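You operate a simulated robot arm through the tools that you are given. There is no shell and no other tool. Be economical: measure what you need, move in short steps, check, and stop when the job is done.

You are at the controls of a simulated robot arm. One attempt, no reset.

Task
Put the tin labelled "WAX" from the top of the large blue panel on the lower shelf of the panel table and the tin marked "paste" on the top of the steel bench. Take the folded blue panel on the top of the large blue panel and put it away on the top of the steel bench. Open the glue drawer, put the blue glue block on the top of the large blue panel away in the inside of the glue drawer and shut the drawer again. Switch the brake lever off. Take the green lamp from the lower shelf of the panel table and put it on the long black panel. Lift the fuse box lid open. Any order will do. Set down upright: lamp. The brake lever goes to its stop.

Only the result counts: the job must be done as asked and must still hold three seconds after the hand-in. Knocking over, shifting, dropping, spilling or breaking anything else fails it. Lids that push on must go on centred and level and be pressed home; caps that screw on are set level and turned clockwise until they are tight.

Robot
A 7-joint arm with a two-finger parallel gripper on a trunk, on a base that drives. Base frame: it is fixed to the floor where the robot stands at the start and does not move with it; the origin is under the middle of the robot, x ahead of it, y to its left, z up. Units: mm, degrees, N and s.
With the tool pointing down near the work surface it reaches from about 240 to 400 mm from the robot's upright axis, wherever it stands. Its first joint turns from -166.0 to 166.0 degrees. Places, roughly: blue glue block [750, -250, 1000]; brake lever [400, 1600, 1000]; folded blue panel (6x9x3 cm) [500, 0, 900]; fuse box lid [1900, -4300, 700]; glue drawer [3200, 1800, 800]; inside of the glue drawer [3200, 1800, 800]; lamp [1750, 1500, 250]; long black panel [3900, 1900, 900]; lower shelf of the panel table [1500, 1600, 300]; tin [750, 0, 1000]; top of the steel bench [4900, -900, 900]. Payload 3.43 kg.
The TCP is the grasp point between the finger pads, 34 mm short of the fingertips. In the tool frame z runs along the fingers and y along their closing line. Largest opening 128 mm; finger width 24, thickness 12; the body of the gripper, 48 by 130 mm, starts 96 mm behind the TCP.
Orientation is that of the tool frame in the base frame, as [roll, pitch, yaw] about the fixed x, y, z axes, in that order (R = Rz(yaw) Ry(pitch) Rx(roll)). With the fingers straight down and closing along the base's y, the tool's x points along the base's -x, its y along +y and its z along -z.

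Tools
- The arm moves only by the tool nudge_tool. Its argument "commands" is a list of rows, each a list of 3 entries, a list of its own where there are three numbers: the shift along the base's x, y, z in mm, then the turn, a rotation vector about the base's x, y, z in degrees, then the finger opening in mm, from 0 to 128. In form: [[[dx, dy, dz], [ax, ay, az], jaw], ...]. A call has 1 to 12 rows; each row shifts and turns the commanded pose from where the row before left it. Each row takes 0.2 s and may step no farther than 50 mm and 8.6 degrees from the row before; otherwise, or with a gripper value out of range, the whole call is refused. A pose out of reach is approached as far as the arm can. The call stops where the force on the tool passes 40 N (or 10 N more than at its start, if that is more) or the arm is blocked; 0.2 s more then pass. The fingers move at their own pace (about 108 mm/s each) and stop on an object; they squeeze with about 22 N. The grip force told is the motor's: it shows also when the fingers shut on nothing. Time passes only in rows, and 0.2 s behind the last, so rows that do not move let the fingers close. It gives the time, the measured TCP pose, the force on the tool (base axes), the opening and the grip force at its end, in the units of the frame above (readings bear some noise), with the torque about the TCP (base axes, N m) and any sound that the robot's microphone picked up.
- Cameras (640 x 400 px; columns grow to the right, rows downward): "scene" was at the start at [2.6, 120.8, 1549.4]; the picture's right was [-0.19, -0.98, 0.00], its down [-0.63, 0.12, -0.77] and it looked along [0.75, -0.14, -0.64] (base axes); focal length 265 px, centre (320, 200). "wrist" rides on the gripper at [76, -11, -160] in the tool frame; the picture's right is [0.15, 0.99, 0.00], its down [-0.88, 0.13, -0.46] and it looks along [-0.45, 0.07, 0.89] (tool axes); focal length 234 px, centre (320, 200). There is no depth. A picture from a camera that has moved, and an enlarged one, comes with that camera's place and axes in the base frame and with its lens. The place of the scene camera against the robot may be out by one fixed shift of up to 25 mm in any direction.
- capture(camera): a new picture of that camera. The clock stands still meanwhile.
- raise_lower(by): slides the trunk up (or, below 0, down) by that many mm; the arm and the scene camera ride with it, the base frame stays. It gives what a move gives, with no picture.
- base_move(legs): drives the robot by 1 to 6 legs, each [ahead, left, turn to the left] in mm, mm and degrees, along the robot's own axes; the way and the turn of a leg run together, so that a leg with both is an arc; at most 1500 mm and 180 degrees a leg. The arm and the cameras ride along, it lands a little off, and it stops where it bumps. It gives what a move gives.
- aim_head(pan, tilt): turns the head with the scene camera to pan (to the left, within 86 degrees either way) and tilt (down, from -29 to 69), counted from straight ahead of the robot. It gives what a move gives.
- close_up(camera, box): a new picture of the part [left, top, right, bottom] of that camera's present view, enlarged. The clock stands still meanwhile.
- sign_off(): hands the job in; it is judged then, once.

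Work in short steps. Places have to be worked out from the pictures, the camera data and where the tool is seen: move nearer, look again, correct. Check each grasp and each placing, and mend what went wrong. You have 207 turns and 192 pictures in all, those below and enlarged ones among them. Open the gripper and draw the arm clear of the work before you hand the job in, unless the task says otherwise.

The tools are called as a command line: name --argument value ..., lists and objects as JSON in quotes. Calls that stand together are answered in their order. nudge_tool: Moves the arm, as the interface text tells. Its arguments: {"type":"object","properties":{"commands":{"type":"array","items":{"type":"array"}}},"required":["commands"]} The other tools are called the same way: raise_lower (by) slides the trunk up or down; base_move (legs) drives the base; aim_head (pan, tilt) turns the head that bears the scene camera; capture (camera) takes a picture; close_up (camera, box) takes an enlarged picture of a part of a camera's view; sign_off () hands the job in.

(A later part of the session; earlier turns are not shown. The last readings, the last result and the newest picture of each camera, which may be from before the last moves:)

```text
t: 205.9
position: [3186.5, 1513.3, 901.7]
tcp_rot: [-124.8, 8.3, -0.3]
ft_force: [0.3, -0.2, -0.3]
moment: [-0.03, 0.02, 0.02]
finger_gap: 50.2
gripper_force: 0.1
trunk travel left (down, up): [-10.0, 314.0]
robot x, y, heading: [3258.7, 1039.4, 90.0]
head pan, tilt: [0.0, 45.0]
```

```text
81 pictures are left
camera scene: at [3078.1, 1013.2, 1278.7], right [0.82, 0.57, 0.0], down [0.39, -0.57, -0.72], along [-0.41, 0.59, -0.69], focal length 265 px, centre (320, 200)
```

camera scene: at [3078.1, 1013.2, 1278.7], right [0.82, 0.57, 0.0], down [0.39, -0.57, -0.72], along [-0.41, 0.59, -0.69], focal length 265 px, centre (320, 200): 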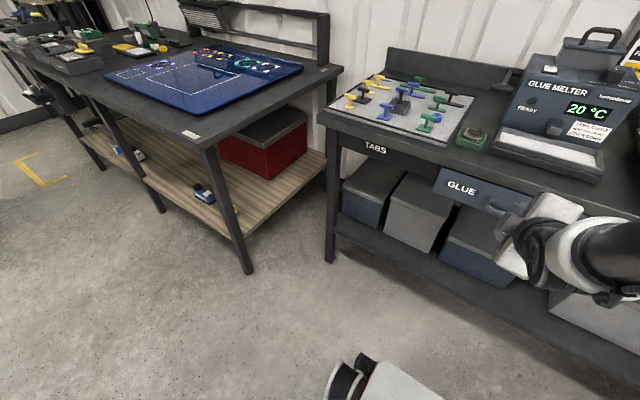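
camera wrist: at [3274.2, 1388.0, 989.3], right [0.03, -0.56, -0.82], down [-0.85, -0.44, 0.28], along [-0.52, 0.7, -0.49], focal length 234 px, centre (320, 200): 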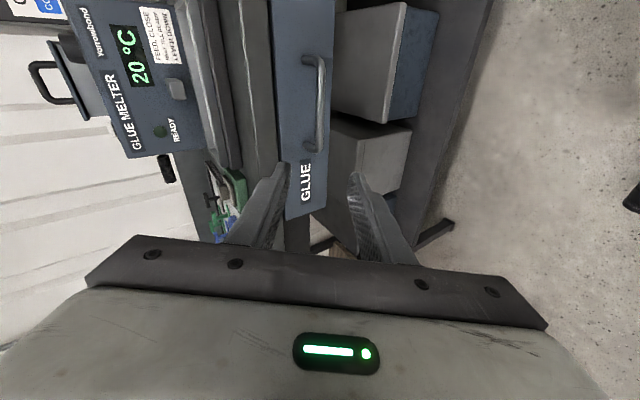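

The elbow nudged the head, turning the camera. I extend forward/down (moving the elbow away), then re-aim the head.

nudge_tool --commands '[[[4, 25, -30], [0, 0, 0], 50], [[4, 25, -30], [0, 0, 0], 50], [[4, 25, -30], [0, 0, 0], 50], [[0, 0, 0], [0, 0, 0], 50]]'

capture --camera "wrist"

capture --camera "scene"

```text
t: 206.9
position: [3199.2, 1588.7, 813.5]
tcp_rot: [-124.2, 7.2, -0.3]
ft_force: [0.2, 0.4, 0.0]
moment: [-0.01, -0.03, -0.01]
finger_gap: 50.1
gripper_force: 0.1
trunk travel left (down, up): [-10.0, 314.0]
robot x, y, heading: [3255.4, 1035.1, 89.6]
head pan, tilt: [0.0, 45.0]
```

```text
80 pictures are left
camera wrist: at [3285.8, 1462.9, 901.3], right [0.04, -0.56, -0.83], down [-0.86, -0.45, 0.26], along [-0.51, 0.7, -0.5], focal length 234 px, centre (320, 200)
```

wrist: 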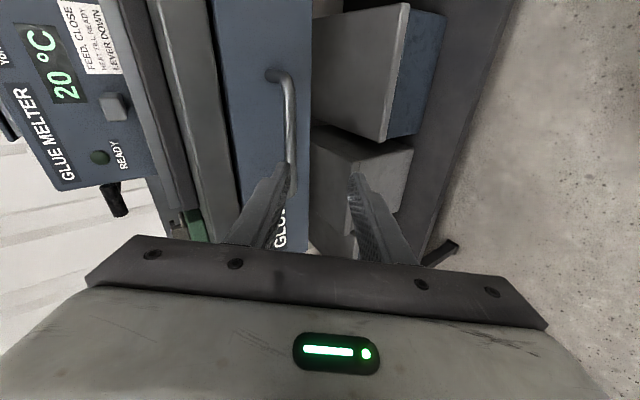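

```text
79 pictures are left
camera scene: at [3125.0, 1026.8, 1277.1], right [1.0, 0.0, 0.0], down [0.0, -0.71, -0.71], along [0.0, 0.71, -0.71], focal length 265 px, centre (320, 200)
```

scene: 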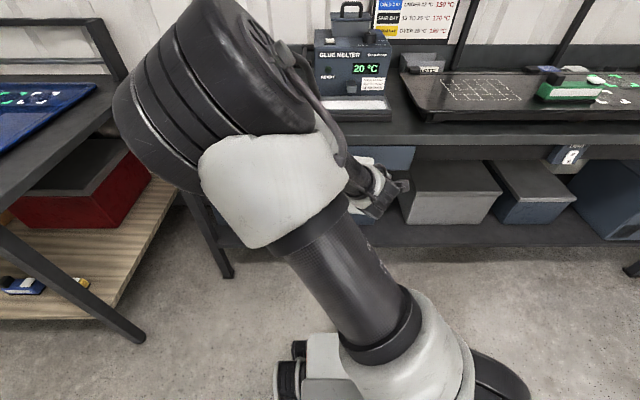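

Head recovered. Bar now estimated at (3215, 1676, 788). I shift to line the bar up between the fingers before approaching.

nudge_tool --commands '[[[14, 16, 23], [0, 0, 0], 50], [[0, 17, -11], [0, 0, 0], 50], [[0, 0, 0], [0, 0, 0], 50]]'

close_up --camera "wrist" --box '[180, 40, 440, 260]'

```text
t: 207.7
position: [3214.2, 1621.0, 823.9]
tcp_rot: [-124.3, 7.2, -0.4]
ft_force: [-0.7, 0.0, -0.5]
moment: [0.02, 0.01, 0.01]
finger_gap: 50.0
gripper_force: 0.0
trunk travel left (down, up): [-10.0, 314.0]
robot x, y, heading: [3257.6, 1041.1, 89.7]
head pan, tilt: [0.0, 45.0]
```

```text
1.82 times, centred on (310, 150) of wrist
camera zoom: at [3301.3, 1495.7, 912.4], right [0.04, -0.56, -0.83], down [-0.86, -0.44, 0.26], along [-0.51, 0.7, -0.5], focal length 426 px, centre (338, 291)
```

zoom: 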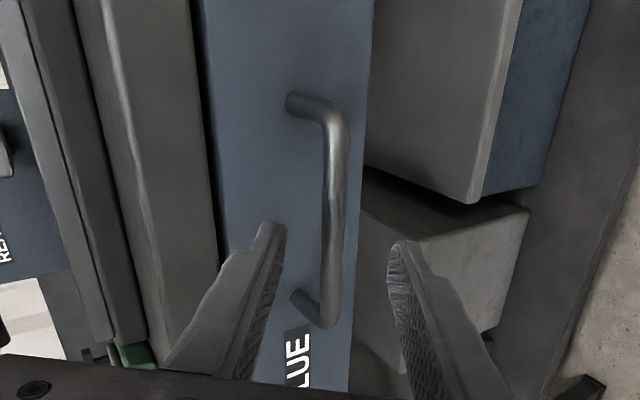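

Bar is well aligned between the fingers at (3214, 1675, 790). Approach 45 mm along the tool axis and close.

nudge_tool --commands '[[[-1, 12, -8], [0, 0, 0], 36], [[-1, 13, -9], [0, 0, 0], 36], [[-1, 12, -8], [0, 0, 0], 36], [[0, 0, 0], [0, 0, 0], 36]]'

close_up --camera "wrist" --box '[180, 40, 440, 260]'

```text
t: 208.7
position: [3210.5, 1658.3, 801.8]
tcp_rot: [-124.3, 7.2, -0.3]
ft_force: [0.3, -0.2, 0.1]
moment: [0.04, -0.02, 0.01]
finger_gap: 36.0
gripper_force: 0.0
trunk travel left (down, up): [-10.0, 314.0]
robot x, y, heading: [3256.9, 1038.1, 89.7]
head pan, tilt: [0.0, 45.0]
```

```text
1.82 times, centred on (310, 150) of wrist
camera zoom: at [3297.7, 1532.5, 888.8], right [0.04, -0.56, -0.83], down [-0.86, -0.45, 0.26], along [-0.51, 0.7, -0.5], focal length 426 px, centre (338, 291)
```

zoom: 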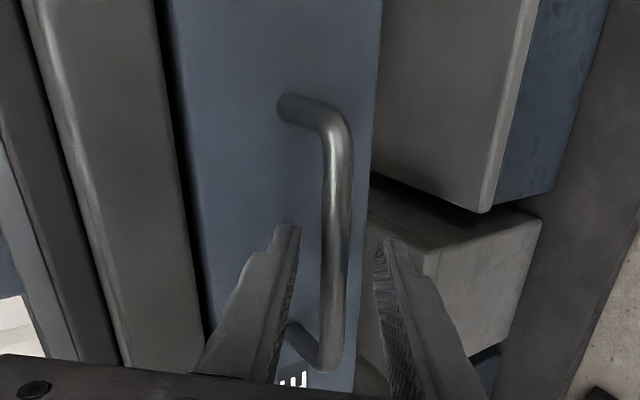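

Close on the bar and check the grip opening.

nudge_tool --commands '[[[0, 0, 0], [0, 0, 0], 0], [[0, 0, 0], [0, 0, 0], 0], [[0, 0, 0], [0, 0, 0], 0]]'

close_up --camera "wrist" --box '[180, 40, 440, 260]'

```text
t: 209.5
position: [3211.0, 1657.5, 802.8]
tcp_rot: [-124.0, 7.1, -0.2]
ft_force: [1.5, 3.2, 13.1]
moment: [0.18, -0.97, 0.76]
finger_gap: 14.3
gripper_force: 44.8
trunk travel left (down, up): [-10.0, 314.0]
robot x, y, heading: [3258.7, 1037.7, 89.7]
head pan, tilt: [0.0, 45.0]
```

```text
1.82 times, centred on (310, 150) of wrist
camera zoom: at [3297.9, 1532.4, 890.3], right [0.04, -0.56, -0.83], down [-0.86, -0.45, 0.26], along [-0.51, 0.7, -0.49], focal length 426 px, centre (338, 291)
```

zoom: 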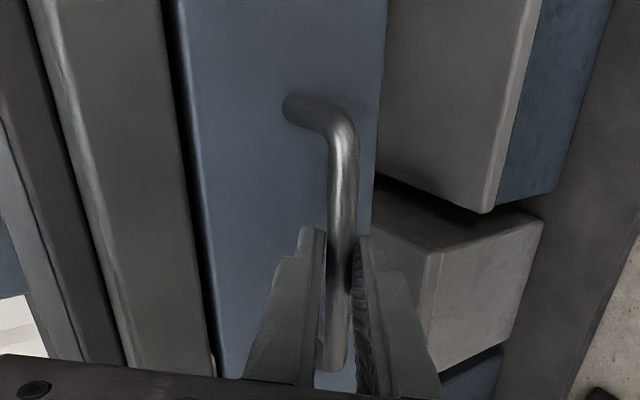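

Firm grip (14 mm). Pull the drawer by backing the base.

base_move --legs '[[-150, 0, 0]]'

capture --camera "wrist"

capture --camera "scene"

```text
t: 210.9
position: [3211.5, 1505.6, 802.2]
tcp_rot: [-124.2, 7.2, -0.3]
ft_force: [12.8, -0.6, 18.4]
moment: [0.2, -1.1, 0.34]
finger_gap: 14.2
gripper_force: 45.2
trunk travel left (down, up): [-10.0, 314.0]
robot x, y, heading: [3253.9, 886.1, 90.2]
head pan, tilt: [0.0, 45.0]
```

```text
75 pictures are left
camera wrist: at [3297.6, 1378.9, 890.5], right [0.04, -0.56, -0.83], down [-0.86, -0.45, 0.26], along [-0.51, 0.7, -0.5], focal length 234 px, centre (320, 200)
```

wrist: 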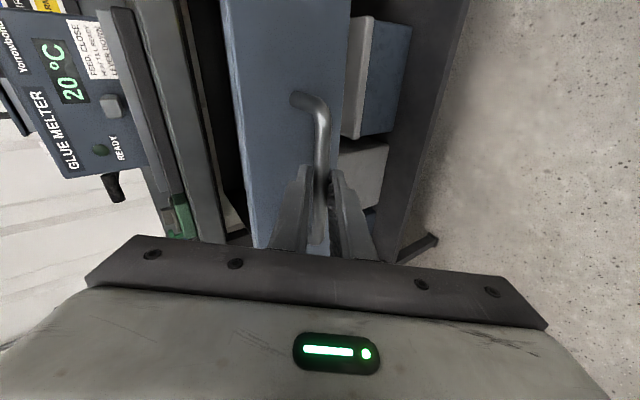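

```text
74 pictures are left
camera scene: at [3125.4, 872.6, 1277.3], right [1.0, 0.0, 0.0], down [0.0, -0.71, -0.71], along [0.0, 0.71, -0.71], focal length 265 px, centre (320, 200)
```

scene: 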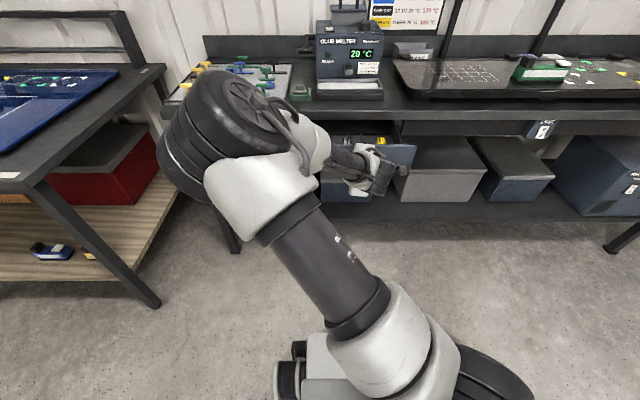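

The drawer is opening. Pull another 50 mm.

base_move --legs '[[-50, 0, 0]]'

nudge_tool --commands '[[[0, 0, 0], [0, 0, 0], 20], [[0, 0, 0], [0, 0, 0], 40], [[0, 0, 0], [0, 0, 0], 40], [[1, -25, 17], [0, 0, 0], 40], [[1, -25, 17], [0, 0, 0], 40], [[0, -25, 17], [0, 0, 0], 40]]'

capture --camera "scene"

capture --camera "wrist"

```text
t: 211.8
position: [3211.5, 1453.2, 802.9]
tcp_rot: [-124.2, 7.1, -0.4]
ft_force: [1.6, -1.3, 10.3]
moment: [0.09, -0.94, 0.71]
finger_gap: 14.1
gripper_force: 45.6
trunk travel left (down, up): [-10.0, 314.0]
robot x, y, heading: [3257.5, 834.6, 89.6]
head pan, tilt: [0.0, 45.0]
```

```text
t: 213.2
position: [3211.5, 1382.1, 853.0]
tcp_rot: [-124.2, 7.2, -0.3]
ft_force: [-0.3, -0.3, -0.3]
moment: [0.02, 0.01, -0.01]
finger_gap: 39.9
gripper_force: 0.1
trunk travel left (down, up): [-10.0, 314.0]
robot x, y, heading: [3255.9, 835.0, 89.9]
head pan, tilt: [0.0, 45.0]
```

```text
73 pictures are left
camera scene: at [3124.5, 822.6, 1277.1], right [1.0, 0.0, 0.0], down [0.0, -0.71, -0.71], along [0.0, 0.71, -0.71], focal length 265 px, centre (320, 200)
```

scene: 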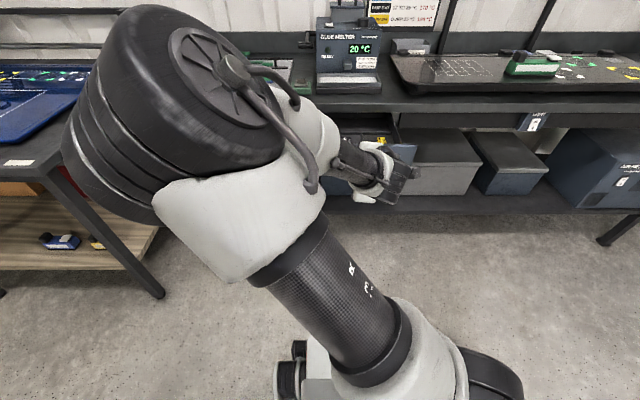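

```text
72 pictures are left
camera wrist: at [3297.4, 1255.8, 941.4], right [0.04, -0.56, -0.83], down [-0.86, -0.44, 0.26], along [-0.51, 0.7, -0.5], focal length 234 px, centre (320, 200)
```

wrist: 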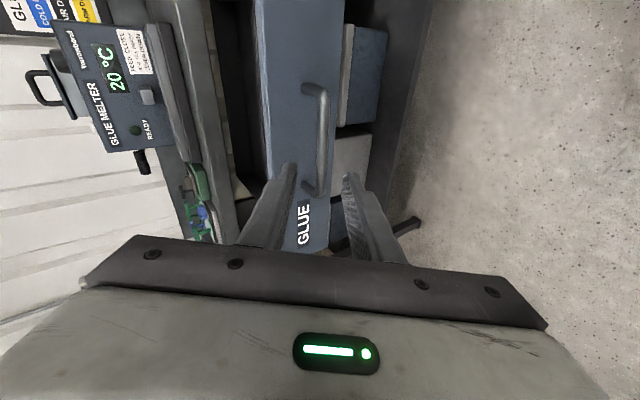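

Drawer is open ~200 mm. Back away, then bring the tool back to vertical while staying extended (to avoid the head).

base_move --legs '[[-420, 0, 0]]'

nudge_tool --commands '[[[0, 25, 10], [-7, 0, 0], 60], [[0, 20, 10], [-7, 0, 0], 60], [[0, 10, 10], [-7, 0, 0], 60], [[0, 5, 10], [-7, 0, 0], 60], [[0, 0, 10], [-7, 0, 0], 60], [[0, 0, 10], [-7, 0, 0], 60], [[0, 0, 10], [-7, 0, 0], 60], [[0, 0, 10], [-6.8, 0, 0], 60]]'

capture --camera "scene"

```text
t: 215.7
position: [3210.3, 978.8, 853.8]
tcp_rot: [-124.2, 7.1, -0.1]
ft_force: [0.3, 0.7, -0.4]
moment: [-0.02, -0.01, -0.01]
finger_gap: 40.0
gripper_force: 0.0
trunk travel left (down, up): [-10.0, 314.0]
robot x, y, heading: [3257.9, 433.4, 90.1]
head pan, tilt: [0.0, 45.0]
```

```text
t: 217.5
position: [3207.6, 1038.2, 935.4]
tcp_rot: [179.7, 3.8, -6.0]
ft_force: [0.5, -0.1, 1.0]
moment: [0.01, -0.01, 0.01]
finger_gap: 59.7
gripper_force: 0.0
trunk travel left (down, up): [-10.0, 314.0]
robot x, y, heading: [3256.6, 428.2, 90.1]
head pan, tilt: [0.0, 45.0]
```

```text
71 pictures are left
camera scene: at [3125.0, 418.7, 1277.1], right [1.0, 0.0, 0.0], down [0.0, -0.71, -0.71], along [0.0, 0.71, -0.71], focal length 265 px, centre (320, 200)
```

scene: 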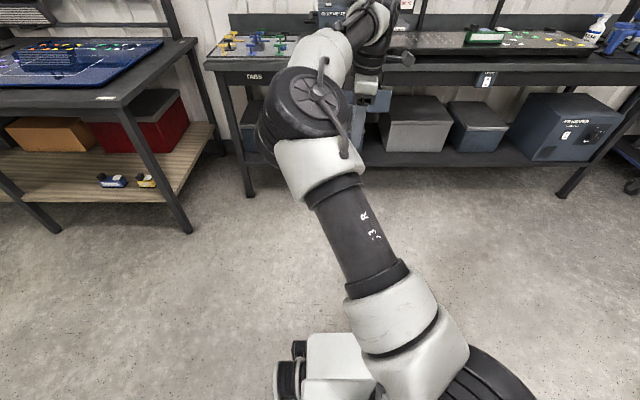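

Rotate the yaw back to standard and level, retracting a bit.

nudge_tool --commands '[[[5, 0, 10], [0, -3.8, 0], 100], [[10, 0, 10], [0, 0, -8.4], 128], [[10, 0, 10], [0, 0, -8.4], 128], [[10, 0, 0], [0, 0, -8.4], 128], [[10, 0, 0], [0, 0, -8.4], 128], [[10, 0, 0], [0, 0, -8.4], 128], [[10, 0, 0], [0, 0, -8.4], 128], [[10, -20, 0], [0, 0, -8.4], 128], [[10, -30, 0], [0, 0, -8.4], 128], [[0, -30, 0], [0, 0, -8.4], 128], [[0, -30, 0], [0, 0, -8.4], 128]]'

raise_lower --by 150

base_move --legs '[[0, 0, 90], [1500, 0, 0], [0, 560, 0]]'

capture --camera "scene"

```text
t: 219.9
position: [3294.3, 929.8, 963.8]
tcp_rot: [-179.8, 0.0, -90.1]
ft_force: [0.7, 0.8, -0.2]
moment: [-0.02, -0.02, 0.02]
finger_gap: 128.1
gripper_force: 0.1
trunk travel left (down, up): [-10.0, 314.0]
robot x, y, heading: [3255.7, 431.1, 90.2]
head pan, tilt: [0.0, 45.0]
```

```text
t: 221.7
position: [3293.6, 929.0, 1114.2]
tcp_rot: [-179.8, 0.2, -89.9]
ft_force: [-0.1, 0.6, 0.2]
moment: [0.0, -0.02, 0.0]
finger_gap: 127.7
gripper_force: 0.1
trunk travel left (down, up): [-160.0, 164.0]
robot x, y, heading: [3258.4, 433.2, 90.3]
head pan, tilt: [0.0, 45.0]
```

```text
t: 238.2
position: [1316.1, -128.3, 1113.2]
tcp_rot: [-179.8, 0.1, 2.7]
ft_force: [0.3, -0.1, -1.0]
moment: [-0.01, -0.01, 0.0]
finger_gap: 128.2
gripper_force: 0.1
trunk travel left (down, up): [-160.0, 164.0]
robot x, y, heading: [1816.2, -143.4, -177.3]
head pan, tilt: [0.0, 45.0]
```

```text
70 pictures are left
camera scene: at [1840.0, -286.8, 1427.1], right [-0.05, 1.0, 0.0], down [0.71, 0.03, -0.71], along [-0.71, -0.03, -0.71], focal length 265 px, centre (320, 200)
```

scene: 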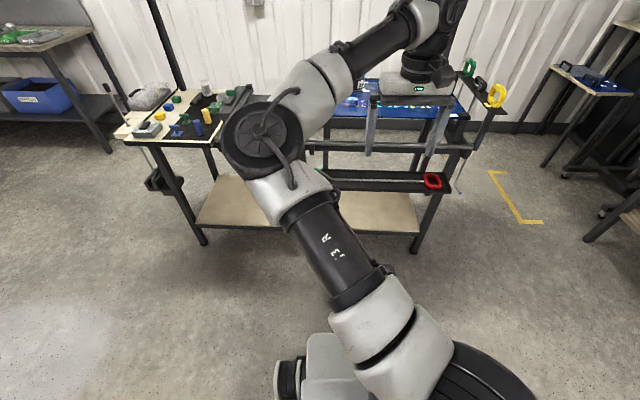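

Square up and drive to the trolley, with the tool above the glue block area.

base_move --legs '[[0, 0, -2.7], [0, 60, 0], [600, 0, 0]]'

capture --camera "wrist"

```text
t: 242.8
position: [726.4, -160.6, 1112.9]
tcp_rot: [-179.7, 0.0, -0.3]
ft_force: [-0.3, 0.3, 0.9]
moment: [0.05, 0.01, 0.02]
finger_gap: 128.1
gripper_force: 0.1
trunk travel left (down, up): [-160.0, 164.0]
robot x, y, heading: [1222.0, -201.1, 179.9]
head pan, tilt: [0.0, 45.0]
```

```text
69 pictures are left
camera wrist: at [802.7, -150.0, 1272.5], right [0.14, -0.99, 0.0], down [-0.88, -0.13, 0.46], along [-0.45, -0.06, -0.89], focal length 234 px, centre (320, 200)
```

wrist: 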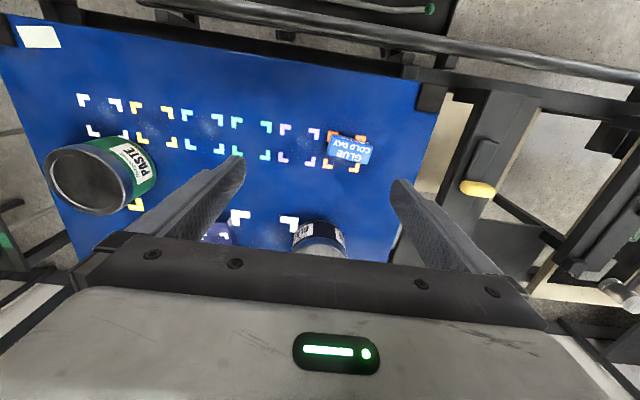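

close_up --camera "wrist" --box '[290, 110, 410, 190]'

```text
5.00 times, centred on (350, 150) of wrist
camera zoom: at [802.7, -150.0, 1272.5], right [0.14, -0.99, 0.0], down [-0.88, -0.13, 0.46], along [-0.45, -0.06, -0.89], focal length 1171 px, centre (170, 450)
```

zoom: 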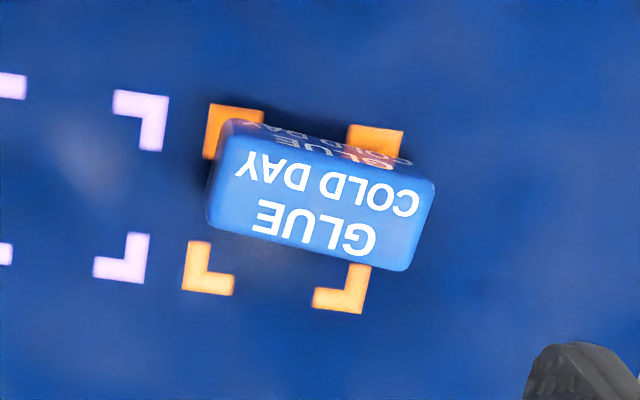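

Glue block ≈(721, −202), 56 mm long along y. Align, then descend with the trunk.

nudge_tool --commands '[[[-3, -21, 0], [0, 0, 0], 90], [[-2, -21, 0], [0, 0, 0], 90], [[0, 0, 0], [0, 0, 0], 90]]'

raise_lower --by -110

capture --camera "wrist"

```text
t: 243.6
position: [722.5, -202.6, 1113.8]
tcp_rot: [-179.8, 0.1, -0.2]
ft_force: [1.0, 0.5, 0.1]
moment: [0.01, 0.0, 0.01]
finger_gap: 90.1
gripper_force: 0.0
trunk travel left (down, up): [-160.0, 164.0]
robot x, y, heading: [1224.9, -202.9, 179.7]
head pan, tilt: [0.0, 45.0]
```

```text
t: 245.1
position: [721.9, -200.9, 1002.8]
tcp_rot: [-179.9, 0.1, -0.4]
ft_force: [0.0, -0.2, 0.3]
moment: [0.0, -0.03, 0.02]
finger_gap: 89.8
gripper_force: 0.1
trunk travel left (down, up): [-50.0, 274.0]
robot x, y, heading: [1226.5, -204.0, 179.9]
head pan, tilt: [0.0, 45.0]
```

```text
67 pictures are left
camera wrist: at [798.0, -190.7, 1162.4], right [0.14, -0.99, 0.0], down [-0.88, -0.13, 0.46], along [-0.45, -0.06, -0.89], focal length 234 px, centre (320, 200)
```

wrist: 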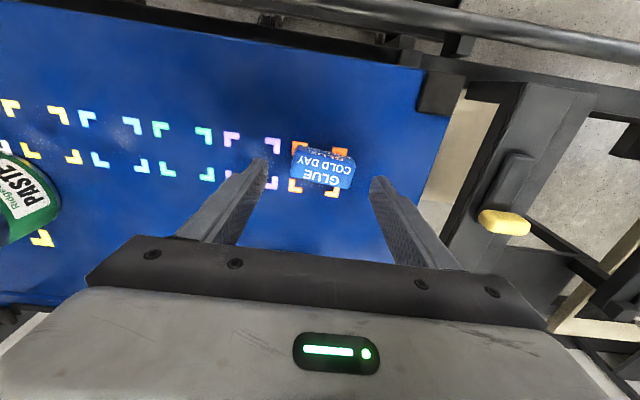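

Centred. Lower to z≈957 and grip.

nudge_tool --commands '[[[0, 0, -25], [0, 0, 0], 90], [[0, 0, -21], [0, 0, 0], 90], [[0, 0, 0], [0, 0, 0], 40], [[0, 0, 0], [0, 0, 0], 40], [[0, 0, 0], [0, 0, 0], 40], [[0, 0, 0], [0, 0, 0], 40]]'

raise_lower --by 25

capture --camera "wrist"

```text
t: 246.4
position: [724.2, -204.0, 955.9]
tcp_rot: [-179.8, 0.1, -0.3]
ft_force: [-0.1, 0.7, 0.8]
moment: [0.07, 0.03, -0.01]
finger_gap: 62.4
gripper_force: 22.1
trunk travel left (down, up): [-50.0, 274.0]
robot x, y, heading: [1225.3, -205.6, 179.8]
head pan, tilt: [0.0, 45.0]
```

```text
t: 247.2
position: [725.0, -204.4, 980.9]
tcp_rot: [-179.9, 0.0, -0.3]
ft_force: [-0.2, -0.1, -0.5]
moment: [0.01, 0.01, 0.0]
finger_gap: 62.2
gripper_force: 22.3
trunk travel left (down, up): [-75.0, 249.0]
robot x, y, heading: [1227.6, -203.4, 180.0]
head pan, tilt: [0.0, 45.0]
```

```text
66 pictures are left
camera wrist: at [800.5, -192.4, 1139.4], right [0.14, -0.99, 0.0], down [-0.88, -0.13, 0.46], along [-0.45, -0.06, -0.89], focal length 234 px, centre (320, 200)
```

wrist: 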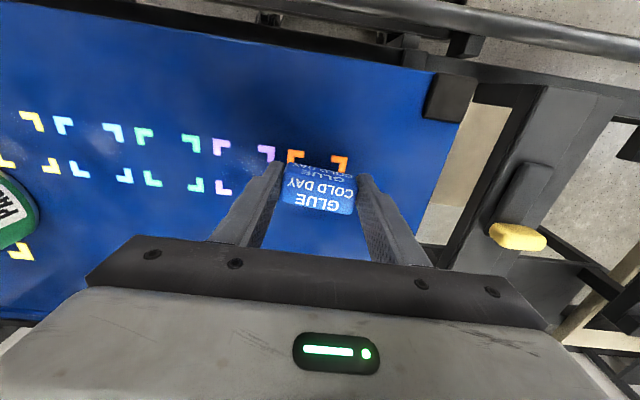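

Block held. Lift, then drive to the open glue drawer.

raise_lower --by 140

base_move --legs '[[-560, 0, 0], [0, 0, -90], [640, 0, 0], [0, -1420, 0]]'

aim_head --pan 0 --tilt 40

capture --camera "scene"

```text
t: 248.8
position: [724.1, -203.5, 1119.9]
tcp_rot: [-179.8, -0.1, -0.3]
ft_force: [0.4, -0.3, 0.5]
moment: [-0.03, 0.0, 0.06]
finger_gap: 61.8
gripper_force: 21.8
trunk travel left (down, up): [-215.0, 109.0]
robot x, y, heading: [1225.8, -203.6, 179.8]
head pan, tilt: [0.0, 45.0]
```

```text
t: 272.6
position: [3185.5, 973.2, 1120.1]
tcp_rot: [-179.8, 0.2, -89.1]
ft_force: [0.1, -0.3, -1.2]
moment: [0.02, 0.01, -0.02]
finger_gap: 61.4
gripper_force: 22.0
trunk travel left (down, up): [-215.0, 109.0]
robot x, y, heading: [3195.4, 473.1, 91.1]
head pan, tilt: [0.0, 45.0]
```

```text
t: 273.3
position: [3186.4, 974.9, 1119.7]
tcp_rot: [-179.9, 0.0, -89.2]
ft_force: [0.4, 0.3, -0.3]
moment: [-0.01, -0.01, 0.0]
finger_gap: 60.9
gripper_force: 21.7
trunk travel left (down, up): [-215.0, 109.0]
robot x, y, heading: [3197.3, 477.6, 91.4]
head pan, tilt: [0.0, 40.0]
```

```text
65 pictures are left
camera scene: at [3066.5, 464.1, 1489.4], right [1.0, 0.02, 0.0], down [0.01, -0.64, -0.77], along [-0.01, 0.77, -0.64], focal length 265 px, centre (320, 200)
```

scene: 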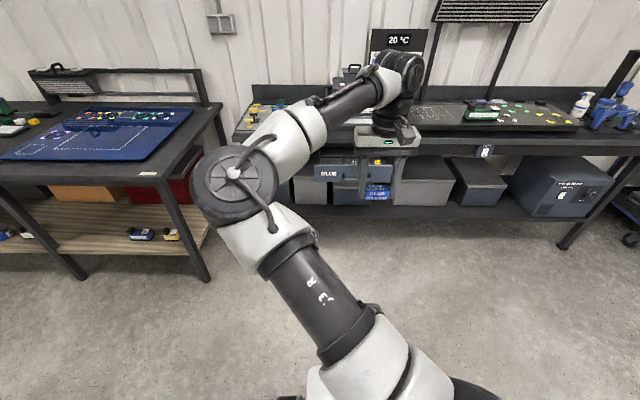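

Finger gap is creeping down slightly; proceed promptly. Fix heading and drive up over the drawer.

base_move --legs '[[0, 0, -1.4], [610, -10, 0]]'

capture --camera "wrist"

capture --camera "scene"

```text
t: 277.0
position: [3212.1, 1571.9, 1120.6]
tcp_rot: [-179.8, 0.1, -90.4]
ft_force: [-0.7, 0.5, -0.8]
moment: [0.02, -0.01, 0.0]
finger_gap: 61.1
gripper_force: 22.1
trunk travel left (down, up): [-215.0, 109.0]
robot x, y, heading: [3212.6, 1076.5, 89.8]
head pan, tilt: [0.0, 40.0]
```

```text
64 pictures are left
camera wrist: at [3220.9, 1496.5, 1279.5], right [-0.99, -0.14, 0.0], down [-0.13, 0.88, 0.46], along [-0.06, 0.45, -0.89], focal length 234 px, centre (320, 200)
```

wrist: 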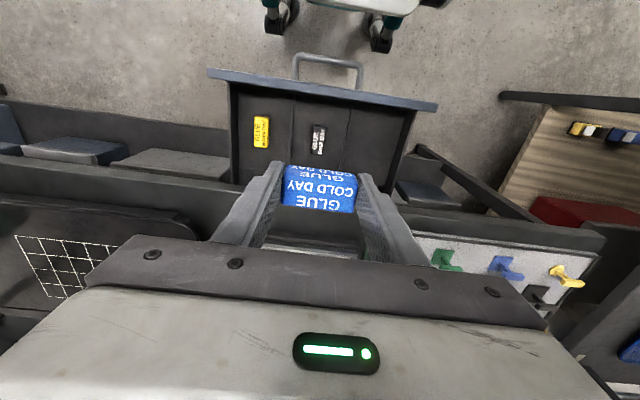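

```text
63 pictures are left
camera scene: at [3080.0, 1064.6, 1489.4], right [1.0, -0.01, 0.0], down [0.0, -0.64, -0.77], along [0.0, 0.77, -0.64], focal length 265 px, centre (320, 200)
```

scene: 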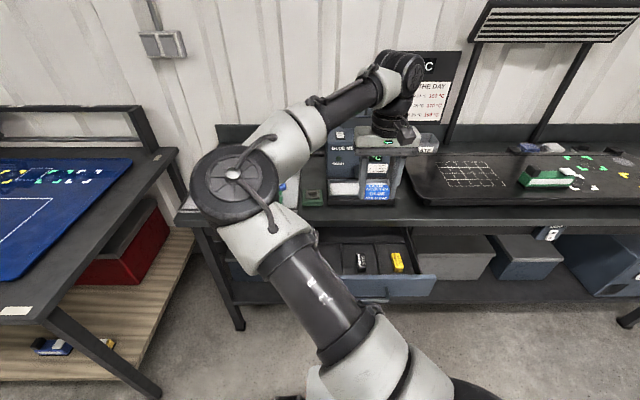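

The drawer has three compartments; the one at x≈3078 is empty. Move over it (y≈1585) and lower.

nudge_tool --commands '[[[-45, 4, 0], [0, 0, 0], 40], [[-45, 4, 0], [0, 0, 0], 40], [[-44, 4, 0], [0, 0, 0], 40], [[0, 0, 0], [0, 0, 0], 40]]'

raise_lower --by -212

capture --camera "wrist"

capture --camera "scene"

```text
t: 278.0
position: [3076.3, 1584.8, 1117.7]
tcp_rot: [-179.8, 0.1, -90.4]
ft_force: [-0.5, -0.4, -0.2]
moment: [-0.02, 0.0, 0.0]
finger_gap: 61.0
gripper_force: 22.5
trunk travel left (down, up): [-215.0, 109.0]
robot x, y, heading: [3212.2, 1069.6, 89.8]
head pan, tilt: [0.0, 40.0]
```

```text
t: 280.3
position: [3077.4, 1584.7, 905.1]
tcp_rot: [-179.8, 0.1, -90.3]
ft_force: [0.6, -0.1, -0.6]
moment: [0.0, -0.01, 0.02]
finger_gap: 61.1
gripper_force: 22.2
trunk travel left (down, up): [-3.0, 321.0]
robot x, y, heading: [3210.0, 1071.1, 89.5]
head pan, tilt: [0.0, 40.0]
```

```text
62 pictures are left
camera wrist: at [3087.2, 1509.1, 1063.6], right [-0.99, -0.14, 0.0], down [-0.13, 0.88, 0.46], along [-0.06, 0.45, -0.89], focal length 234 px, centre (320, 200)
```

wrist: 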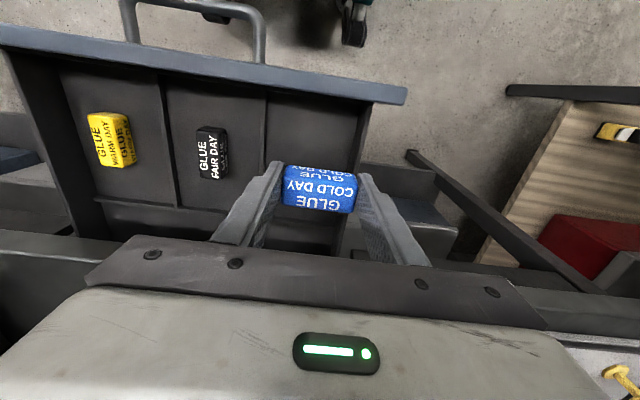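

```text
61 pictures are left
camera scene: at [3080.0, 1064.5, 1277.5], right [1.0, -0.01, 0.0], down [0.0, -0.64, -0.77], along [0.0, 0.77, -0.64], focal length 265 px, centre (320, 200)
```

scene: 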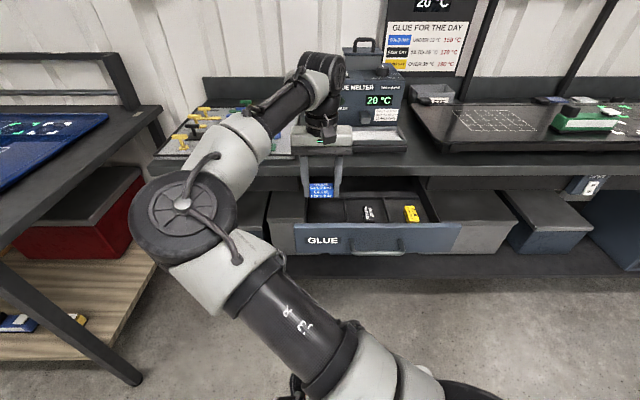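

Compartment is only ~100 mm wide in x, so I yaw the tool 90° so the fingers straddle along y, centring at x≈3091.

nudge_tool --commands '[[[7, 0, 0], [0, 0, 8.2], 40], [[7, 0, 0], [0, 0, 8.2], 40], [[0, 0, 0], [0, 0, 8.2], 40], [[0, 0, 0], [0, 0, 8.2], 40], [[0, 0, 0], [0, 0, 8.2], 40], [[0, 0, 0], [0, 0, 8.2], 40], [[0, 0, 0], [0, 0, 8.2], 40], [[0, 0, 0], [0, 0, 8.2], 40], [[0, 0, 0], [0, 0, 8.2], 40], [[0, 0, 0], [0, 0, 8.2], 40], [[0, 0, 0], [0, 0, 8.2], 40], [[0, 0, 0], [0, 0, 0], 40]]'

capture --camera "wrist"

close_up --camera "scene" --box '[260, 130, 480, 270]'

```text
t: 282.9
position: [3090.3, 1585.8, 905.2]
tcp_rot: [-179.9, 0.2, -0.1]
ft_force: [0.3, 0.3, -0.8]
moment: [-0.01, 0.01, -0.01]
finger_gap: 60.8
gripper_force: 22.0
trunk travel left (down, up): [-3.0, 321.0]
robot x, y, heading: [3212.4, 1075.5, 89.7]
head pan, tilt: [0.0, 40.0]
```

```text
60 pictures are left
camera wrist: at [3166.6, 1596.3, 1063.6], right [0.14, -0.99, 0.0], down [-0.88, -0.13, 0.46], along [-0.45, -0.06, -0.89], focal length 234 px, centre (320, 200)
```

wrist: 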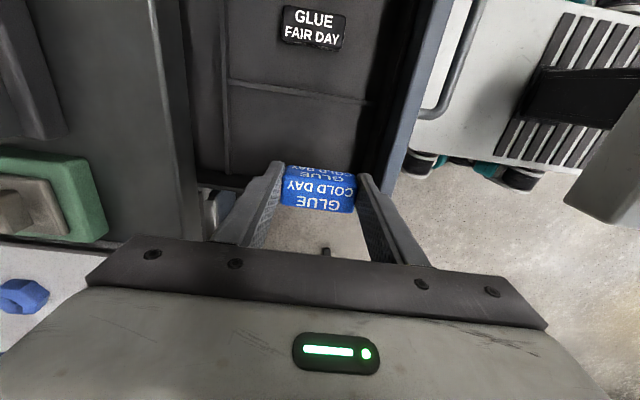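

```text
2.86 times, centred on (370, 200) of scene
camera zoom: at [3080.0, 1064.6, 1277.4], right [1.0, -0.01, 0.0], down [0.0, -0.64, -0.77], along [0.0, 0.77, -0.64], focal length 758 px, centre (177, 200)
```

zoom: 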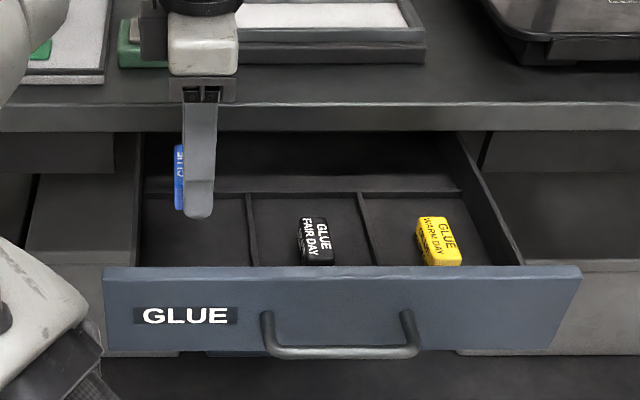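

Compartment spans x 3044–3152, y 1524–1695. Shift to (3098, 1602) and lower gently.

nudge_tool --commands '[[[8, 16, -20], [0, 0, 0], 40], [[0, 0, -30], [0, 0, 0], 40], [[0, 0, -30], [0, 0, 0], 40], [[0, 0, -8], [0, 0, 0], 40], [[0, 0, 0], [0, 0, 0], 40]]'

capture --camera "wrist"

close_up --camera "scene" --box '[260, 130, 480, 270]'

```text
t: 284.1
position: [3099.5, 1601.5, 817.5]
tcp_rot: [-179.9, 0.2, -0.2]
ft_force: [-0.2, 0.0, 0.0]
moment: [0.0, 0.01, -0.03]
finger_gap: 60.9
gripper_force: 21.5
trunk travel left (down, up): [-3.0, 321.0]
robot x, y, heading: [3206.7, 1069.1, 89.8]
head pan, tilt: [0.0, 40.0]
```

```text
58 pictures are left
camera wrist: at [3175.4, 1612.5, 975.8], right [0.14, -0.99, 0.0], down [-0.88, -0.13, 0.46], along [-0.45, -0.06, -0.89], focal length 234 px, centre (320, 200)
```

wrist: 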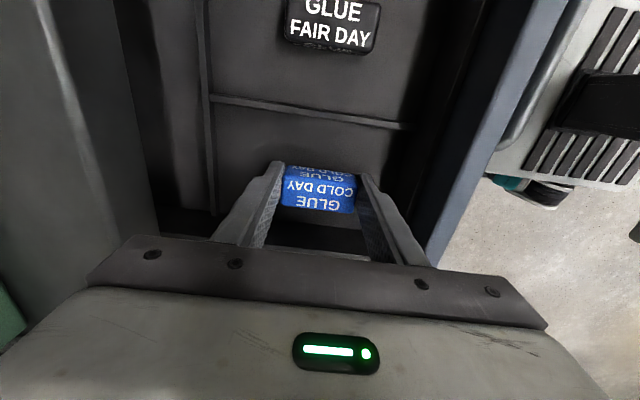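

```text
2.86 times, centred on (370, 200) of scene
camera zoom: at [3080.0, 1064.6, 1277.4], right [1.0, -0.01, 0.0], down [0.0, -0.64, -0.77], along [0.0, 0.77, -0.64], focal length 758 px, centre (177, 200)
```

zoom: 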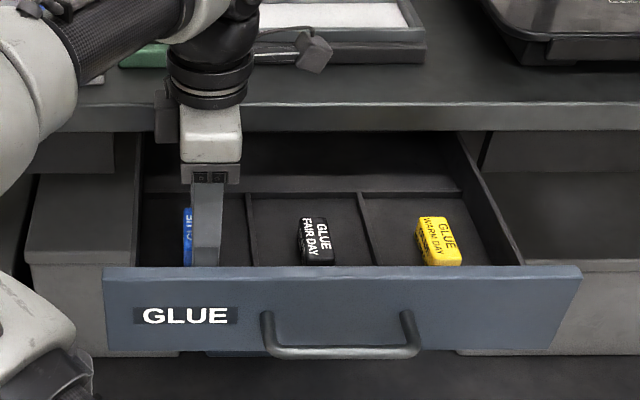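

Inside the compartment. Continue lowering in small steps to contact.

nudge_tool --commands '[[[0, 0, -6], [0, 0, 0], 40], [[0, 0, -6], [0, 0, 0], 40], [[0, 0, 0], [0, 0, 0], 40]]'

nudge_tool --commands '[[[0, 0, -5], [0, 0, 0], 40], [[0, 0, -5], [0, 0, 0], 40], [[0, 0, 0], [0, 0, 0], 40]]'

```text
t: 284.9
position: [3099.2, 1601.4, 804.9]
tcp_rot: [-179.9, 0.1, -0.1]
ft_force: [-0.2, 0.5, -1.2]
moment: [-0.02, -0.02, -0.01]
finger_gap: 61.3
gripper_force: 22.0
trunk travel left (down, up): [-3.0, 321.0]
robot x, y, heading: [3213.6, 1072.4, 90.0]
head pan, tilt: [0.0, 40.0]
```

```text
t: 285.7
position: [3100.6, 1600.4, 797.7]
tcp_rot: [-179.6, 0.1, -0.3]
ft_force: [-2.2, -1.6, 13.6]
moment: [-0.31, 0.14, -0.01]
finger_gap: 61.0
gripper_force: 21.8
trunk travel left (down, up): [-3.0, 321.0]
robot x, y, heading: [3208.8, 1074.3, 89.8]
head pan, tilt: [0.0, 40.0]
```

Contact with the drawer floor. Release and rise.

nudge_tool --commands '[[[0, 0, 2], [0, 0, 0], 70], [[0, 0, 0], [0, 0, 0], 80], [[0, 0, 0], [0, 0, 0], 80], [[0, 0, 30], [0, 0, 0], 80], [[0, 0, 40], [0, 0, 0], 80], [[0, 0, 40], [0, 0, 0], 80], [[0, 0, 20], [0, 0, 0], 80]]'

close_up --camera "scene" --box '[260, 130, 480, 270]'

```text
t: 287.3
position: [3099.8, 1599.3, 928.8]
tcp_rot: [-179.8, 0.1, -0.2]
ft_force: [-0.8, 0.2, -0.4]
moment: [-0.05, -0.04, -0.05]
finger_gap: 80.1
gripper_force: 0.1
trunk travel left (down, up): [-3.0, 321.0]
robot x, y, heading: [3210.3, 1074.2, 89.6]
head pan, tilt: [0.0, 40.0]
```

```text
2.86 times, centred on (370, 200) of scene
camera zoom: at [3079.9, 1064.6, 1277.4], right [1.0, -0.01, 0.0], down [0.0, -0.64, -0.77], along [0.0, 0.77, -0.64], focal length 758 px, centre (177, 200)
```

zoom: 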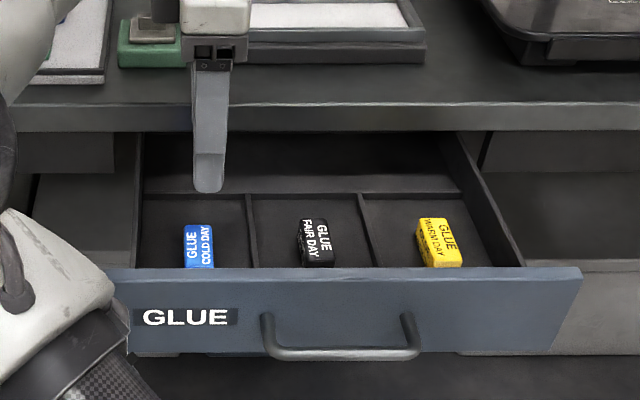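

The blue glue block lies in the drawer. Back off, yaw back to standard with a 24° forward tilt, closed fingers, to push the drawer shut at its handle.

base_move --legs '[[-220, 0, 0.3]]'

nudge_tool --commands '[[[20, 0, 0], [0, 0, -8.2], 40], [[20, 0, 0], [0, 0, -8.2], 0], [[20, 0, 0], [0, 0, -8.2], 0], [[20, 0, 0], [0, 0, -8.2], 0], [[20, 0, 0], [0, 0, -8.2], 0], [[12, 0, 0], [0, 0, -8.2], 0], [[0, 0, 0], [0, 0, -8.2], 0], [[0, 0, 0], [0, 0, -8.2], 0], [[0, 0, 0], [0, 0, -8.2], 0], [[0, 0, 0], [0, 0, -8.2], 0], [[0, 0, 0], [0, 0, -8.2], 0], [[0, 0, 0], [0, 0, 0], 0]]'

nudge_tool --commands '[[[0, 10, -20], [8, 0, 0], 0], [[0, 10, -30], [8, 0, 0], 0], [[0, 0, -30], [8, 0, 0], 0], [[0, 0, -30], [0, 0, 0], 0], [[0, 0, -20], [0, 0, 0], 0], [[0, 0, 0], [0, 0, 0], 0]]'

capture --camera "wrist"

```text
t: 289.0
position: [3095.2, 1384.1, 927.9]
tcp_rot: [-179.8, 0.0, 0.0]
ft_force: [0.3, -0.1, 0.4]
moment: [0.03, 0.02, 0.02]
finger_gap: 79.8
gripper_force: 0.1
trunk travel left (down, up): [-3.0, 321.0]
robot x, y, heading: [3209.6, 855.4, 90.1]
head pan, tilt: [0.0, 40.0]
```

```text
t: 291.6
position: [3207.9, 1383.8, 926.7]
tcp_rot: [-179.8, 0.1, -90.1]
ft_force: [-0.4, -0.7, 0.4]
moment: [-0.01, 0.0, -0.01]
finger_gap: 0.1
gripper_force: 21.9
trunk travel left (down, up): [-3.0, 321.0]
robot x, y, heading: [3207.5, 854.9, 89.8]
head pan, tilt: [0.0, 40.0]
```

```text
t: 293.0
position: [3207.3, 1404.2, 796.5]
tcp_rot: [-179.9, 24.1, -90.1]
ft_force: [0.0, 0.6, -0.5]
moment: [0.03, 0.03, 0.0]
finger_gap: 0.0
gripper_force: 22.2
trunk travel left (down, up): [-3.0, 321.0]
robot x, y, heading: [3208.0, 852.0, 90.0]
head pan, tilt: [0.0, 40.0]
```

```text
55 pictures are left
camera wrist: at [3217.7, 1269.9, 910.7], right [-0.99, -0.13, -0.06], down [-0.13, 0.62, 0.78], along [-0.06, 0.78, -0.63], focal length 234 px, centre (320, 200)
```

wrist: 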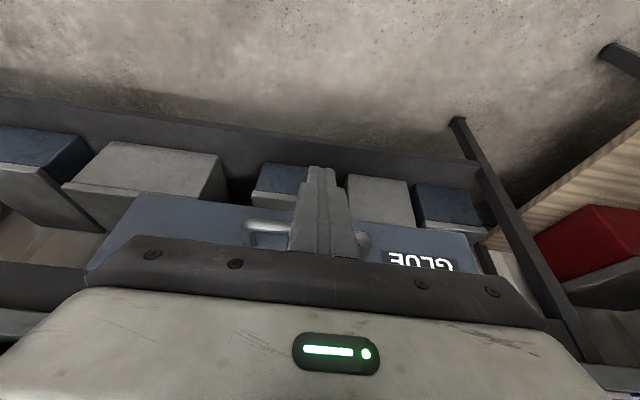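

Fingertips are right before the handle. Push by driving ahead, then finish with small nudges.

base_move --legs '[[225, 0, 0]]'

nudge_tool --commands '[[[0, 8, 0], [0, 0, 0], 0], [[0, 8, 0], [0, 0, 0], 0], [[0, 8, 0], [0, 0, 0], 0], [[0, 8, 0], [0, 0, 0], 0], [[0, 8, 0], [0, 0, 0], 0], [[0, 8, 0], [0, 0, 0], 0]]'

capture --camera "wrist"

```text
t: 294.7
position: [3204.4, 1638.0, 796.1]
tcp_rot: [-179.8, 24.0, -89.8]
ft_force: [0.4, -0.6, -0.1]
moment: [-0.04, 0.03, 0.0]
finger_gap: 0.1
gripper_force: 21.7
trunk travel left (down, up): [-3.0, 321.0]
robot x, y, heading: [3209.7, 1091.4, 90.2]
head pan, tilt: [0.0, 40.0]
```

```text
t: 295.4
position: [3204.7, 1651.7, 792.6]
tcp_rot: [180.0, 23.0, -89.9]
ft_force: [-0.2, -2.0, -0.9]
moment: [-0.01, 0.0, 0.01]
finger_gap: 0.1
gripper_force: 22.0
trunk travel left (down, up): [-3.0, 321.0]
robot x, y, heading: [3207.7, 1090.4, 90.3]
head pan, tilt: [0.0, 40.0]
stopped in row 3: the force on the tool passed its limit at 49 N (the readings are from after the stop); the commanded pose is now the measured one
```

```text
54 pictures are left
camera wrist: at [3215.5, 1519.9, 909.4], right [-0.99, -0.14, -0.06], down [-0.13, 0.63, 0.76], along [-0.07, 0.76, -0.64], focal length 234 px, centre (320, 200)
```

wrist: 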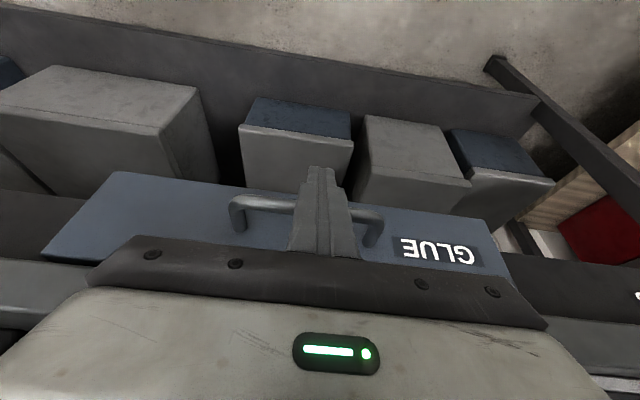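

Pushed against the stop. Back off and verify it's shut.

base_move --legs '[[-350, 0, 0]]'

nudge_tool --commands '[[[0, 0, 45], [-8, 0, 0], 60], [[0, 0, 45], [-8, 0, 0], 128], [[0, -20, 45], [-8, 0, 0], 128], [[0, -20, 10], [0, 0, 0], 128]]'

capture --camera "scene"

close_up --camera "scene" --box '[260, 100, 480, 240]'

```text
t: 297.7
position: [3209.6, 1306.0, 792.5]
tcp_rot: [179.9, 23.0, -90.2]
ft_force: [0.2, -0.5, 0.6]
moment: [-0.04, 0.01, -0.01]
finger_gap: 0.0
gripper_force: 22.0
trunk travel left (down, up): [-3.0, 321.0]
robot x, y, heading: [3210.0, 744.1, 90.0]
head pan, tilt: [0.0, 40.0]
```

```text
t: 298.7
position: [3210.8, 1264.9, 934.5]
tcp_rot: [-179.9, -1.2, -90.3]
ft_force: [-0.1, 0.5, -0.2]
moment: [0.0, -0.03, -0.01]
finger_gap: 127.9
gripper_force: 0.0
trunk travel left (down, up): [-3.0, 321.0]
robot x, y, heading: [3207.0, 745.8, 89.7]
head pan, tilt: [0.0, 40.0]
```

```text
53 pictures are left
camera scene: at [3079.5, 735.7, 1277.4], right [1.0, 0.0, 0.0], down [0.0, -0.64, -0.77], along [0.0, 0.77, -0.64], focal length 265 px, centre (320, 200)
```

scene: 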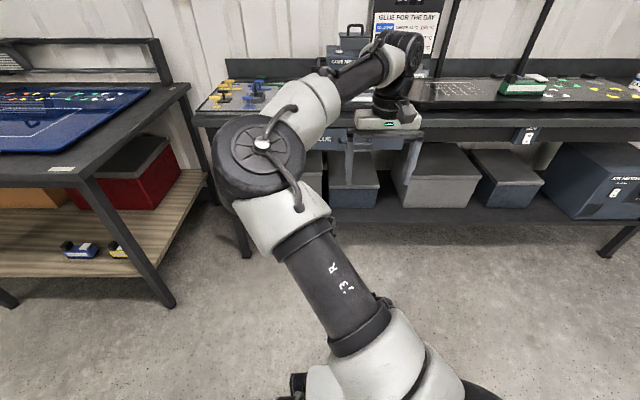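

```text
2.86 times, centred on (370, 170) of scene
camera zoom: at [3079.5, 735.7, 1277.4], right [1.0, 0.0, 0.0], down [0.0, -0.64, -0.77], along [0.0, 0.77, -0.64], focal length 758 px, centre (177, 286)
```

zoom: 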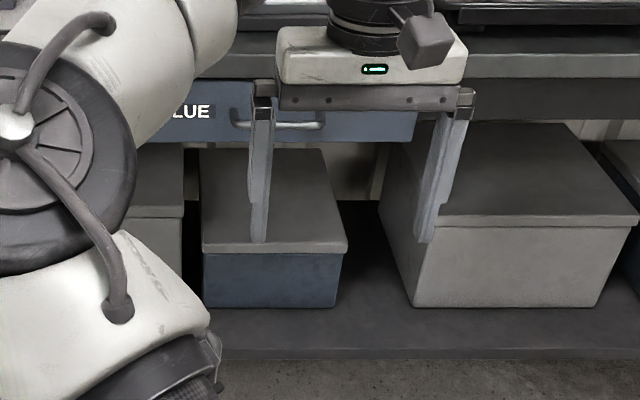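

Drawer looks flush/shut. Now fetch PASTE: raise trunk and drive to the trolley's far side.

raise_lower --by 180

base_move --legs '[[0, 0, 90], [1450, 0, 0], [0, 620, 0]]'

```text
t: 300.7
position: [3210.4, 1265.3, 1115.6]
tcp_rot: [-179.9, -1.0, -90.3]
ft_force: [0.6, 0.7, -0.3]
moment: [0.01, 0.01, 0.0]
finger_gap: 128.4
gripper_force: 0.1
trunk travel left (down, up): [-183.0, 141.0]
robot x, y, heading: [3206.9, 748.4, 90.3]
head pan, tilt: [0.0, 40.0]
```

```text
t: 318.0
position: [1269.5, 34.0, 1114.6]
tcp_rot: [-179.9, -1.0, 3.4]
ft_force: [0.6, -0.8, -0.8]
moment: [-0.01, -0.02, 0.01]
finger_gap: 128.0
gripper_force: 0.1
trunk travel left (down, up): [-183.0, 141.0]
robot x, y, heading: [1788.9, 64.9, -176.3]
head pan, tilt: [0.0, 40.0]
```

base_move --legs '[[0, 0, -3.7], [0, -60, 0], [580, 0, 0]]'

capture --camera "wrist"

```text
t: 322.5
position: [702.7, 129.0, 1115.7]
tcp_rot: [-180.0, -1.1, -0.4]
ft_force: [-0.4, 0.5, 1.1]
moment: [0.0, 0.02, -0.03]
finger_gap: 128.1
gripper_force: 0.0
trunk travel left (down, up): [-183.0, 141.0]
robot x, y, heading: [1227.5, 128.9, 179.9]
head pan, tilt: [0.0, 40.0]
```

```text
51 pictures are left
camera wrist: at [776.2, 139.8, 1275.4], right [0.14, -0.99, 0.0], down [-0.89, -0.13, 0.44], along [-0.44, -0.06, -0.9], focal length 234 px, centre (320, 200)
```

wrist: 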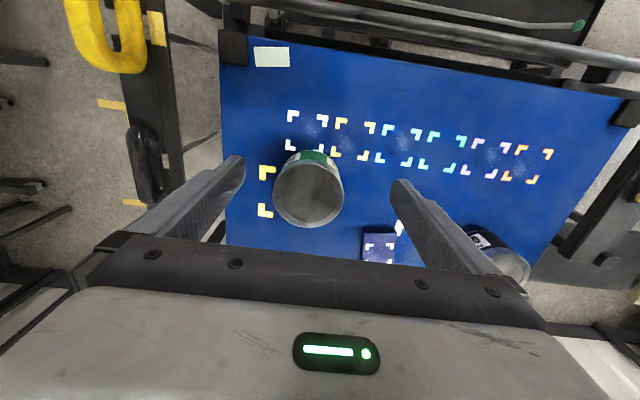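

PASTE at ≈(647,135). Align above it and lower with the trunk.

nudge_tool --commands '[[[-28, 3, 0], [0, 1, 0], 128], [[-28, 3, 0], [0, 0, 0], 128], [[0, 0, 0], [0, 0, 0], 128]]'

raise_lower --by -80

capture --camera "wrist"

```text
t: 323.3
position: [649.4, 136.7, 1116.7]
tcp_rot: [-179.9, 0.1, -0.3]
ft_force: [-0.1, 0.0, -0.1]
moment: [0.02, -0.02, 0.02]
finger_gap: 128.2
gripper_force: 0.1
trunk travel left (down, up): [-183.0, 141.0]
robot x, y, heading: [1227.6, 127.0, 179.9]
head pan, tilt: [0.0, 40.0]
```

```text
t: 324.5
position: [649.0, 135.3, 1035.7]
tcp_rot: [-179.9, 0.0, -0.3]
ft_force: [-0.2, 0.0, -0.1]
moment: [-0.02, 0.02, 0.02]
finger_gap: 128.0
gripper_force: 0.1
trunk travel left (down, up): [-103.0, 221.0]
robot x, y, heading: [1226.2, 127.8, 179.8]
head pan, tilt: [0.0, 40.0]
```

```text
50 pictures are left
camera wrist: at [724.9, 146.8, 1194.6], right [0.14, -0.99, 0.0], down [-0.88, -0.13, 0.46], along [-0.45, -0.06, -0.89], focal length 234 px, centre (320, 200)
```

wrist: 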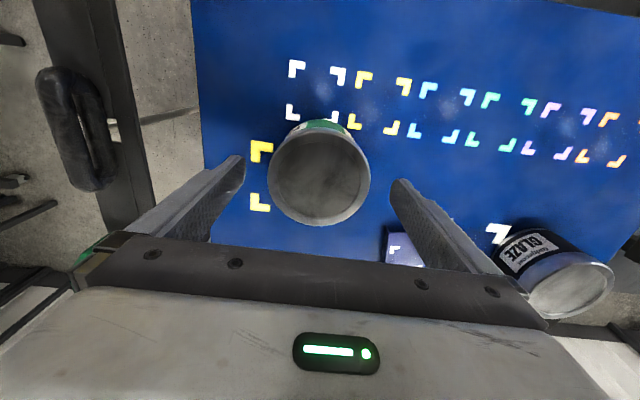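

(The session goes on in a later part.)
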